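You operate a simulated robot arm through the tools that you are given. There is no shell and no other tool. Be economical: measure what you need, move in short steps, check, and stop when the job is done.

You run a simulated robot arm. Do the job below in one go: nothing can be reset, and whatever is moved stays where it is left.

## Task
Take the shock tag from the top of the big table and leave it on the clear reference disc.

The check looks at the end state, three seconds after you hand in, the way a careful person would. Anything else that was tipped, shoved, dropped, spilled or broken makes it a failure.

## Robot
A 6-joint arm with a two-finger parallel gripper, fixed in place. Base frame: the origin is at the foot of the arm, x ahead of it, y to its left, z up; the work surface is at about z = 0. Readings come in cm, rad, newtons and seconds.
With the tool pointing down near the work surface it reaches from about 14 to 58 cm from the base axis. Its first joint turns from -1.152 to 1.152 rad. Payload 2.1 kg.
Tool frame: the origin (TCP) lies between the finger pads and is the grasp point; the fingertips stand 3 cm ahead of it; z points along the fingers, y is the line along which they close. Largest opening 9.4 cm; finger width 2.8, thickness 1; the body of the gripper, 5 by 9.6 cm, starts 5.5 cm behind the TCP.
Orientation is that of the tool frame in the base frame, as [roll, pitch, yaw] about the fixed x, y, z axes, in that order (R = Rz(yaw) Ry(pitch) Rx(roll)). With the fingers straight down and closing along the base's y, the tool's x points along the base's -x, its y along +y and its z along -z.

## Interface
- The arm moves only by the tool drive_tool. Its argument "series" is a list of rows, each a list of 7 numbers: the shift along the tool's x, y, z in units of 500 mm (1.0 is 500 mm), then the turn, a rotation vector about the tool's x, y, z in units of 90 degrees (1.0 is 90 degrees), then the closure in counts, from 0 (fully open) to 255 (shut). In form: [[x, y, z, wx, wy, wz, jaw], ...]. A call has 1 to 10 rows; each row is the pose to reach, as a shift and turn from the pose commanded when the call began, along the tool's axes at that moment. A call with a number of a shift or a turn outside -1 to 1 is refused whole. A row lasts 0.2 s, in which the tool goes at most 5 cm and 0.15 rad; a call with a longer step from one row to the next is refused whole, and so is a gripper value outside its range. Where a pose cannot be reached the arm comes as near as it can. A force on the tool above 40 N (or 10 N above the force at the start of the call, whichever is more), or a blocked arm, ends the call early, and 0.2 s more pass. Each finger travels about 7.2 cm/s and halts on what it meets, pressing with about 37 N; the grip force reading is that of the motor and also rises with nothing between the fingers. The clock runs only during rows and for 0.2 s after the last one: add rows that repeat a pose to give the fingers time. The reply holds the time, the measured pose of the TCP, the force on the tool along the base axes, the opening and the grip force, in the units named above and with some noise.
- Cameras (640 x 400 px; columns grow to the right, rows downward): "scene" is fixed at [5.99, -38.79, 46.42]; the picture's right is [0.67, -0.74, 0.00], its down [-0.55, -0.50, -0.67] and it looks along [0.50, 0.45, -0.75] (base axes); focal length 276 px, centre (320, 200). "wrist" rides on the gripper at [-3.7, 0, -5.8] in the tool frame; the picture's right is [0.00, -1.00, 0.00], its down [0.97, 0.00, -0.24] and it looks along [0.24, 0.00, 0.97] (tool axes); focal length 218 px, centre (320, 200).
- capture(camera): a new picture of that camera. It takes no simulated time.
- point_at(camera, pixels): for up to 12 pixels [column, row] of the newest picture of that camera ("zoom" is the newest enlarged one), the place [x, y, z] in the base frame of the surface seen there, good to about 0.2 cm. It takes no simulated time.
- zoom(camera, box): a new picture of the part [left, top, right, bottom] of that camera's present view, enlarged. It takes no simulated time.
- finish_job(): hands the job in; it is judged then, once.

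Go step by step. Measure first, check grasps and placings, and put right what went wrong. The budget is 60 turns and 22 pictures, counting those below and the enlarged ones. Unless the task says otherwise, let go and move clear before handing in, and close with one line.

The tools are called by a JSON object that holds its "api" and its "payload". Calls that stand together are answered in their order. drive_tool: Moves the arm, as the interface text tells. Its arguments: {"type":"object","properties":{"series":{"type":"array","items":{"type":"array","items":{"type":"number"}}}},"required":["series"]} The other tools are called the same way: capture (camera) takes a picture; point_at (camera, pixels) gives the place of the surface under pixels of a picture; zoom (camera, box) takes an enlarged picture of a part of a camera's view; finish_job () hands the job in.

At the start:

```text
clock: 0.0
position: [27.83, -14.78, 23.69]
ee_rot: [-3.141, 0.002, 3.141]
wrist_force: [-0.7, -0.2, -0.5]
grip_width: 9.37
gripper_force: 0.1
```

scene: 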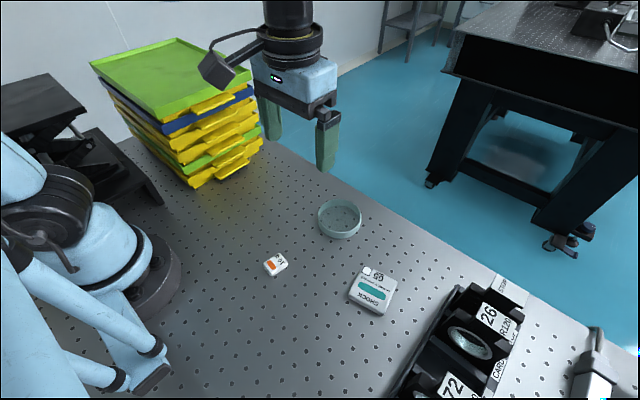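
wrist: 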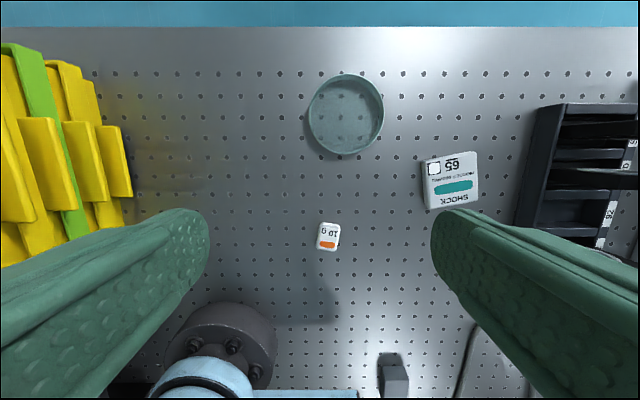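

The scene shows a white SHOCK box near (372,290), a small orange-marked tag near (275,264) and a clear round thing near (340,219). I'll zoom in to identify them.

{"api": "zoom", "payload": {"camera": "scene", "box": [240, 180, 420, 330]}}

{"api": "zoom", "payload": {"camera": "wrist", "box": [290, 60, 500, 260]}}

{"api": "point_at", "payload": {"camera": "wrist", "pixels": [[345, 115], [345, 75], [345, 154], [308, 115], [383, 115], [424, 162], [476, 152], [478, 197], [430, 208], [328, 237], [450, 175], [400, 230]]}}

```text
2.67 times, centred on (330, 255) of scene
```

zoom: 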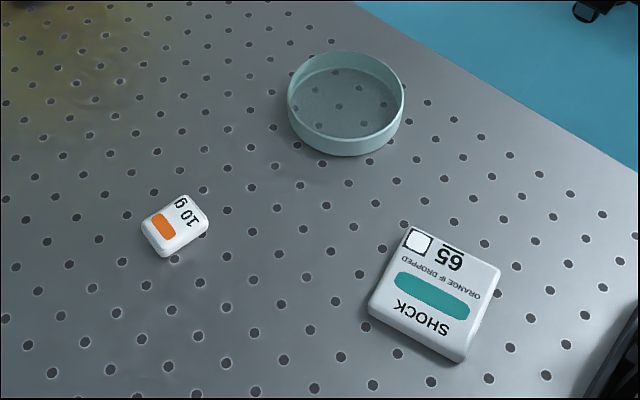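

```text
2.00 times, centred on (395, 160) of wrist
```

zoom: 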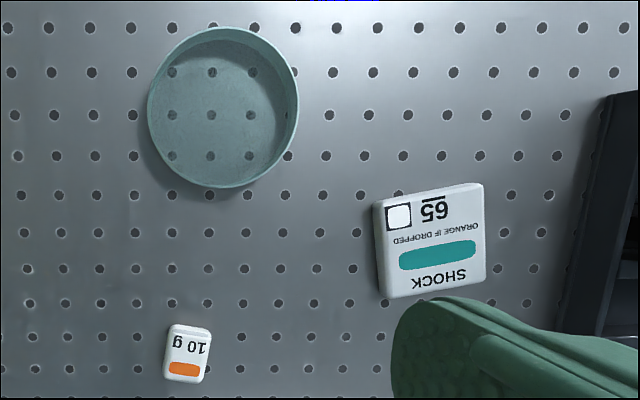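

```text
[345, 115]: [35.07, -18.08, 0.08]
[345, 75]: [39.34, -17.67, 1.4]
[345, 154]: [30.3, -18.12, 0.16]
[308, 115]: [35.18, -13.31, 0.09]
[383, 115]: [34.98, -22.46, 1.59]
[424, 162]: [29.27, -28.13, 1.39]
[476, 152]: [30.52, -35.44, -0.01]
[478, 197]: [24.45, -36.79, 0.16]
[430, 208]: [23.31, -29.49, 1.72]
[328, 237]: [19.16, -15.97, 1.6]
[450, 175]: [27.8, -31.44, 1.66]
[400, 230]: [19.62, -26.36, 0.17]
```

The box reads SHOCK / ORANGE IF DROPPED, with its top at z≈1.7; the clear round object is about 9 cm across. I'll check the black rack and the clear disc more closely before choosing.

{"api": "zoom", "payload": {"camera": "scene", "box": [400, 260, 624, 400]}}

{"api": "zoom", "payload": {"camera": "scene", "box": [308, 190, 372, 245]}}

```text
2.86 times, centred on (512, 330) of scene
```

zoom: 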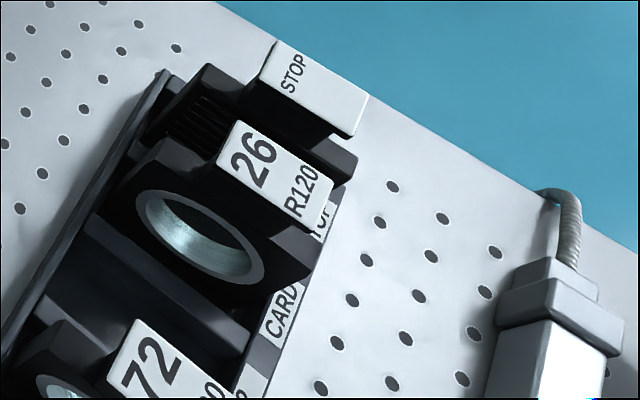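

```text
7.27 times, centred on (340, 218) of scene
```

zoom: 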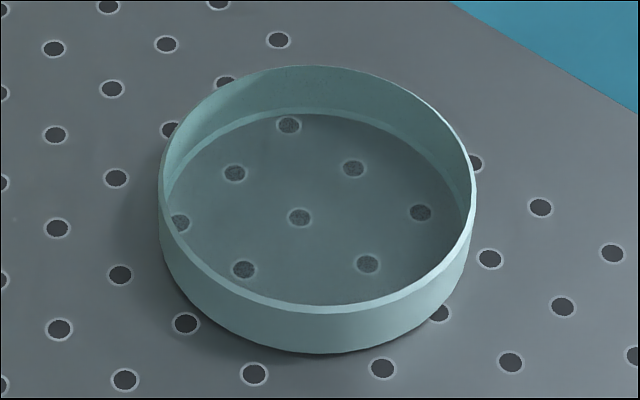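

The clear object looks like a chamfered disc with a visible rim, and its top is probably near z≈1.6. The depth reading goes through it, so I'll find the top by contact. The rack holds only lens mounts, so I'm moving the wrist camera above the SHOCK tag to measure it.

{"api": "drive_tool", "payload": {"series": [[0, -0.08, 0, 0, 0, 0, 0], [0, -0.16, 0, 0, 0, 0, 0], [0, -0.24, 0, 0, 0, 0, 0], [0, -0.32, 0, 0, 0, 0, 0], [0, -0.32, 0, 0, 0, 0, 0]]}}

{"api": "capture", "payload": {"camera": "wrist"}}

```text
clock: 1.2
position: [27.74, -30.81, 23.86]
ee_rot: [-3.14, 0.0, -3.141]
wrist_force: [0.0, -0.5, 0.6]
grip_width: 9.39
gripper_force: 0.1
```

```text
15 pictures are left
```

wrist: 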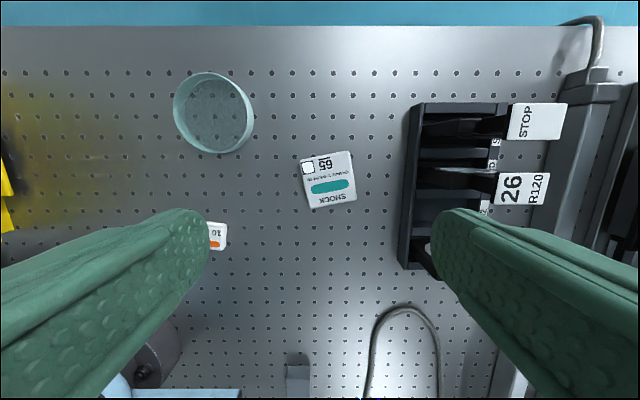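

{"api": "zoom", "payload": {"camera": "wrist", "box": [280, 130, 440, 230]}}

{"api": "point_at", "payload": {"camera": "wrist", "pixels": [[303, 160], [350, 154], [354, 197], [310, 205], [328, 180], [404, 180], [414, 110], [400, 260], [250, 105], [214, 75], [178, 110], [214, 150]]}}

```text
4.00 times, centred on (360, 180) of wrist
```

zoom: 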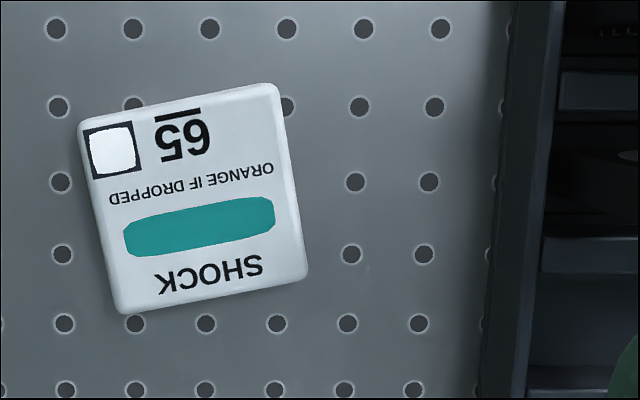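

```text
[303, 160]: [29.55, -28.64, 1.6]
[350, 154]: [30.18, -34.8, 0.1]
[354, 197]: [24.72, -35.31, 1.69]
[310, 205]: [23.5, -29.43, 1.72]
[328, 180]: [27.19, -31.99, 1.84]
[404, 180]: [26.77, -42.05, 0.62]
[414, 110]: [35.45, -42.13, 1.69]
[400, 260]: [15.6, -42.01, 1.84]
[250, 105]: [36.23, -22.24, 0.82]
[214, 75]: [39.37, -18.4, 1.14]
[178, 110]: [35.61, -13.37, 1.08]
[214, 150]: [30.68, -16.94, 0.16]
```

The tag centre is about (27.2, −32.0), its top is at 1.75, and it is turned about +0.18 rad; the rack edge at y≈−42 leaves room for the fingers. I'm descending partway with that yaw, then re-measuring.

{"api": "drive_tool", "payload": {"series": [[0.003, -0.006, 0.07, 0, 0, -0.03, 0], [0.006, -0.012, 0.14, 0, 0, -0.06, 0], [0.009, -0.018, 0.21, 0, 0, -0.09, 0], [0.012, -0.0245, 0.27, 0, 0, -0.115, 0], [0.012, -0.0245, 0.27, 0, 0, -0.115, 0]]}}

{"api": "capture", "payload": {"camera": "wrist"}}

```text
clock: 2.4
position: [27.04, -32.01, 10.07]
ee_rot: [3.141, 0.001, -2.959]
wrist_force: [0.0, -0.5, 0.1]
grip_width: 9.4
gripper_force: 0.1
```

```text
13 pictures are left
```

wrist: 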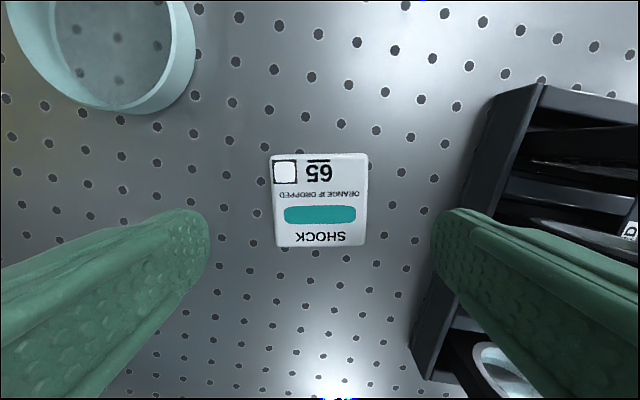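

The tag is square to the tool and centred near column 320. I'm measuring its edges and the disc rim.

{"api": "point_at", "payload": {"camera": "wrist", "pixels": [[320, 200], [272, 200], [366, 200], [320, 156], [320, 244], [273, 158], [183, 60], [195, 45], [130, 110], [80, 105], [120, 60], [100, 98]]}}

{"api": "point_at", "payload": {"camera": "scene", "pixels": [[340, 201], [318, 216], [340, 235], [362, 216], [340, 233], [340, 219]]}}

```text
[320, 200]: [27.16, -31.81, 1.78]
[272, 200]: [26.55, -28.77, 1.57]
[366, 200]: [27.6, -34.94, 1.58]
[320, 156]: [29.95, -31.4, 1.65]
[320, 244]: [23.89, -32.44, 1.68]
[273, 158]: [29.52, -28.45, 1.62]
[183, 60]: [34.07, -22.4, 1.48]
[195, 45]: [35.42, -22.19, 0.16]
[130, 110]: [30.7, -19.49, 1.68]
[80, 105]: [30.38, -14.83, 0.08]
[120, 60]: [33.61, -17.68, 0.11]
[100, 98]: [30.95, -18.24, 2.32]
```

```text
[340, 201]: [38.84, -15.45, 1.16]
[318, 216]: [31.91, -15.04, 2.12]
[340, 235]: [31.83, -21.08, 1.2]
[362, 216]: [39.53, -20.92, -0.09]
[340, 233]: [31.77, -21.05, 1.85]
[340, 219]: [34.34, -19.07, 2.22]
```

The tag is centred at (26.9, −31.9) and the TCP is over it to within 0.1 cm. I'm descending to z≈3.5 with the fingers open.

{"api": "drive_tool", "payload": {"series": [[0.001, 0.002, 0.05, 0, 0, 0, 0], [0.001, 0.002, 0.09, 0, 0, 0, 0], [0.001, 0.002, 0.115, 0, 0, 0, 0], [0.001, 0.002, 0.131, 0, 0, 0, 0], [0.001, 0.002, 0.131, 0, 0, 0, 0]]}}

```text
clock: 3.6
position: [27.18, -31.96, 3.66]
ee_rot: [3.141, 0.002, -2.963]
wrist_force: [-0.5, 0.3, 0.0]
grip_width: 9.38
gripper_force: 0.1
```

The tool is at z=3.66 with no contact. I'm lowering slightly and closing in steps.

{"api": "drive_tool", "payload": {"series": [[0, 0, 0.004, 0, 0, 0, 40], [0, 0, 0.004, 0, 0, 0, 75], [0, 0, 0.004, 0, 0, 0, 90], [0, 0, 0.004, 0, 0, 0, 105], [0, 0, 0.004, 0, 0, 0, 110], [0, 0, 0.004, 0, 0, 0, 110]]}}

```text
clock: 5.0
position: [27.02, -31.76, 3.46]
ee_rot: [-3.14, -0.001, -2.961]
wrist_force: [0.5, 0.3, 0.4]
grip_width: 6.48
gripper_force: 37.1
```

The fingers halted at 6.48 cm with 37 N, which matches the tag. I'm lifting gently and checking.

{"api": "drive_tool", "payload": {"series": [[0, 0, -0.01, 0, 0, 0, 130], [0, 0, -0.03, 0, 0, 0, 130], [0, 0, -0.06, 0, 0, 0, 130], [0, 0, -0.1, 0, 0, 0, 130], [0, 0, -0.14, 0, 0, 0, 130], [0, 0, -0.16, 0, 0, 0, 130], [0, 0, -0.16, 0, 0, 0, 130]]}}

{"api": "capture", "payload": {"camera": "wrist"}}

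```text
clock: 6.6
position: [27.1, -31.93, 11.48]
ee_rot: [3.142, 0.0, -2.961]
wrist_force: [-0.5, 0.4, -1.0]
grip_width: 6.48
gripper_force: 37.2
```

```text
12 pictures are left
```

wrist: 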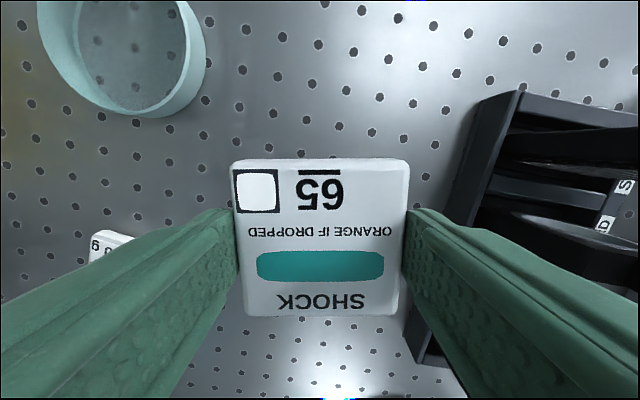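

The tag is held, centred and level. I'm moving over the disc centre at (34.95, −17.95).

{"api": "drive_tool", "payload": {"series": [[-0.02, 0.025, 0, 0, 0, 0, 130], [-0.06, 0.072, 0, 0, 0, 0, 130], [-0.1, 0.12, 0, 0, 0, 0, 130], [-0.14, 0.169, 0, 0, 0, 0, 130], [-0.18, 0.217, 0, 0, 0, 0, 130], [-0.205, 0.247, 0, 0, 0, 0, 130], [-0.205, 0.247, 0, 0, 0, 0, 130]]}}

{"api": "capture", "payload": {"camera": "wrist"}}

{"api": "capture", "payload": {"camera": "scene"}}

```text
clock: 8.2
position: [35.06, -17.92, 11.35]
ee_rot: [3.141, 0.0, -2.962]
wrist_force: [-0.3, -0.8, -0.8]
grip_width: 6.48
gripper_force: 37.3
```

```text
11 pictures are left
```

wrist: 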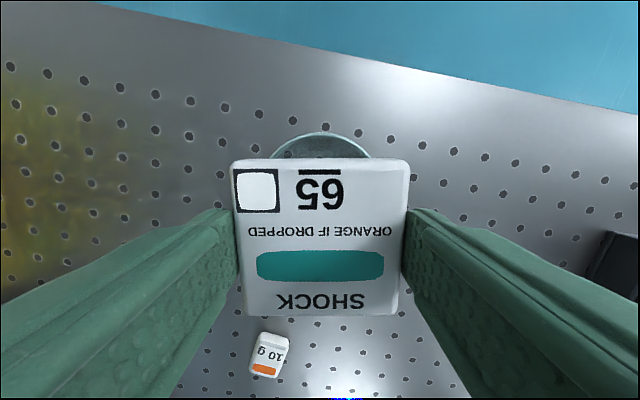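

```text
10 pictures are left
```

scene: 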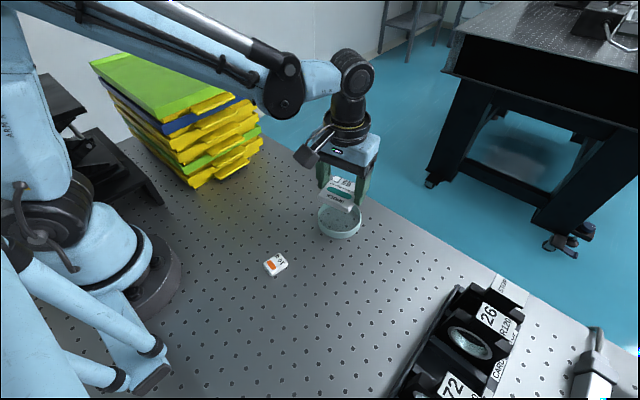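

The tool is over the disc at (35.06, −17.92), with the disc arc at (320,140) centred on the tag. I'm descending to just above the expected disc top, about z 2.2.

{"api": "drive_tool", "payload": {"series": [[0, 0, 0.03, 0, 0, 0, 130], [0, 0, 0.06, 0, 0, 0, 130], [0, 0, 0.085, 0, 0, 0, 130], [0, 0, 0.097, 0, 0, 0, 130], [0, 0, 0.097, 0, 0, 0, 130]]}}

{"api": "zoom", "payload": {"camera": "scene", "box": [280, 150, 408, 250]}}

```text
clock: 9.4
position: [34.94, -17.82, 6.52]
ee_rot: [3.141, 0.001, -2.96]
wrist_force: [-0.1, -0.3, -0.1]
grip_width: 6.49
gripper_force: 37.0
```

```text
4.00 times, centred on (344, 200) of scene
```

zoom: 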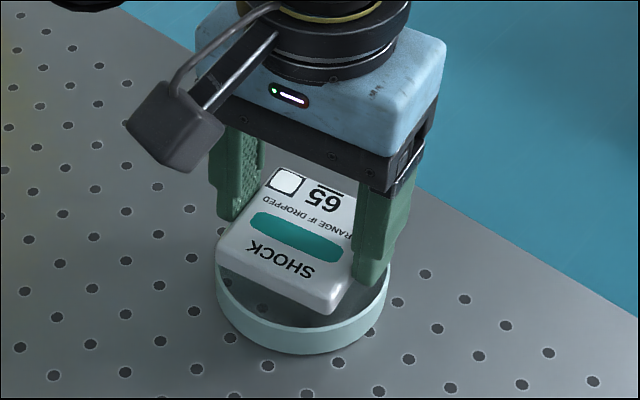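

There is no contact at z 6.52, and the tag sits over the disc. I'm lowering in 1 mm steps and watching the force.

{"api": "drive_tool", "payload": {"series": [[0, 0, 0.002, 0, 0, 0, 130], [0, 0, 0.004, 0, 0, 0, 130], [0, 0, 0.006, 0, 0, 0, 130], [0, 0, 0.008, 0, 0, 0, 130], [0, 0, 0.01, 0, 0, 0, 130]]}}

```text
clock: 10.6
position: [34.87, -18.02, 5.86]
ee_rot: [3.141, -0.001, -2.962]
wrist_force: [0.4, 0.4, -0.5]
grip_width: 6.49
gripper_force: 37.1
```

{"api": "drive_tool", "payload": {"series": [[0, 0, 0.001, 0, 0, 0, 130], [0, 0, 0.002, 0, 0, 0, 130], [0, 0, 0.003, 0, 0, 0, 130]]}}

```text
clock: 11.4
position: [34.93, -17.99, 5.96]
ee_rot: [3.141, 0.0, -2.962]
wrist_force: [-0.3, -0.2, 0.4]
grip_width: 6.48
gripper_force: 36.6
```

The force is still within noise and z is about 5.85, so there's no contact yet. I'm continuing in small steps.

{"api": "drive_tool", "payload": {"series": [[0, 0, 0.001, 0, 0, 0, 130], [0, 0, 0.002, 0, 0, 0, 130], [0, 0, 0.003, 0, 0, 0, 130]]}}

```text
clock: 12.2
position: [35.06, -18.12, 5.72]
ee_rot: [3.14, -0.001, -2.961]
wrist_force: [1.0, 0.3, -0.4]
grip_width: 6.48
gripper_force: 37.4
```

{"api": "drive_tool", "payload": {"series": [[0, 0, 0.001, 0, 0, 0, 130], [0, 0, 0.002, 0, 0, 0, 130], [0, 0, 0.003, 0, 0, 0, 130]]}}

```text
clock: 13.0
position: [34.87, -18.02, 5.7]
ee_rot: [-3.141, -0.001, -2.963]
wrist_force: [-1.7, 1.3, 12.6]
grip_width: 6.46
gripper_force: 36.6
```

There's 12.6 N of upward force at z≈5.65, so the tag is resting on the disc's solid top at ≈2.2. I'm easing off half a millimetre and opening slowly.

{"api": "drive_tool", "payload": {"series": [[0, 0, -0.001, 0, 0, 0, 130], [0, 0, -0.001, 0, 0, 0, 78], [0, 0, -0.001, 0, 0, 0, 70], [0, 0, -0.001, 0, 0, 0, 60], [0, 0, -0.001, 0, 0, 0, 40], [0, 0, -0.001, 0, 0, 0, 40]]}}

{"api": "zoom", "payload": {"camera": "scene", "box": [280, 150, 408, 250]}}

```text
clock: 14.4
position: [34.98, -18.06, 5.68]
ee_rot: [3.141, 0.0, -2.96]
wrist_force: [0.1, -0.4, -0.4]
grip_width: 7.91
gripper_force: 0.1
```

```text
4.00 times, centred on (344, 200) of scene
```

zoom: 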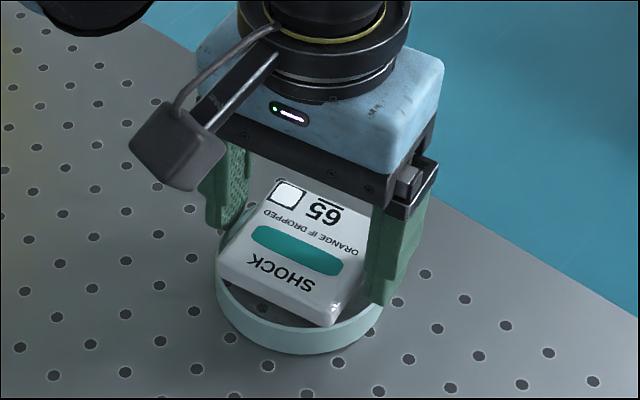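

The tag rests level on the disc, its indicator is still teal and the fingers are off it. I'm opening fully and rising straight up.

{"api": "drive_tool", "payload": {"series": [[0, 0, -0.001, 0, 0, 0, 0], [0, 0, -0.02, 0, 0, 0, 0], [0, 0, -0.06, 0, 0, 0, 0], [0, 0, -0.12, 0, 0, 0, 0], [0, 0, -0.2, 0, 0, 0, 0], [0, 0, -0.28, 0, 0, 0, 0], [0, 0, -0.28, 0, 0, 0, 0]]}}

{"api": "capture", "payload": {"camera": "wrist"}}

{"api": "zoom", "payload": {"camera": "scene", "box": [260, 170, 420, 295]}}

{"api": "point_at", "payload": {"camera": "wrist", "pixels": [[320, 190], [300, 170], [340, 210]]}}

```text
clock: 16.0
position: [35.15, -18.09, 19.95]
ee_rot: [3.141, 0.0, -2.961]
wrist_force: [-1.0, -0.2, 0.2]
grip_width: 9.39
gripper_force: 0.1
```

```text
7 pictures are left
```

wrist: 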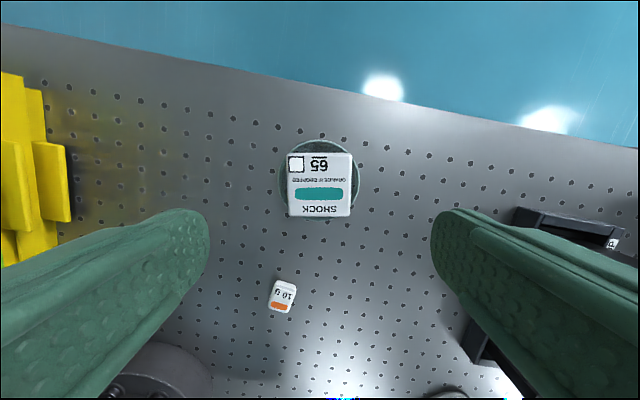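

```text
3.20 times, centred on (340, 232) of scene
```

zoom: 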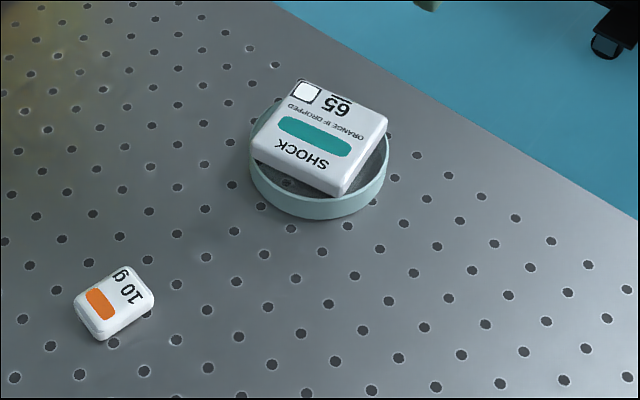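

```text
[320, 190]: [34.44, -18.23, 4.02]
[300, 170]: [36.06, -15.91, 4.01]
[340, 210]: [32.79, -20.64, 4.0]
```

The tag's top reads an even z≈4.0, so it is level and centred on the disc. The indicator is still teal, the 10 g piece is undisturbed and the arm is clear, so I'm handing in.

{"api": "finish_job", "payload": {}}

```text
The job is handed in.
```

The shock tag is resting level on the clear reference disc, its indicator still teal, and nothing else I could see was disturbed.
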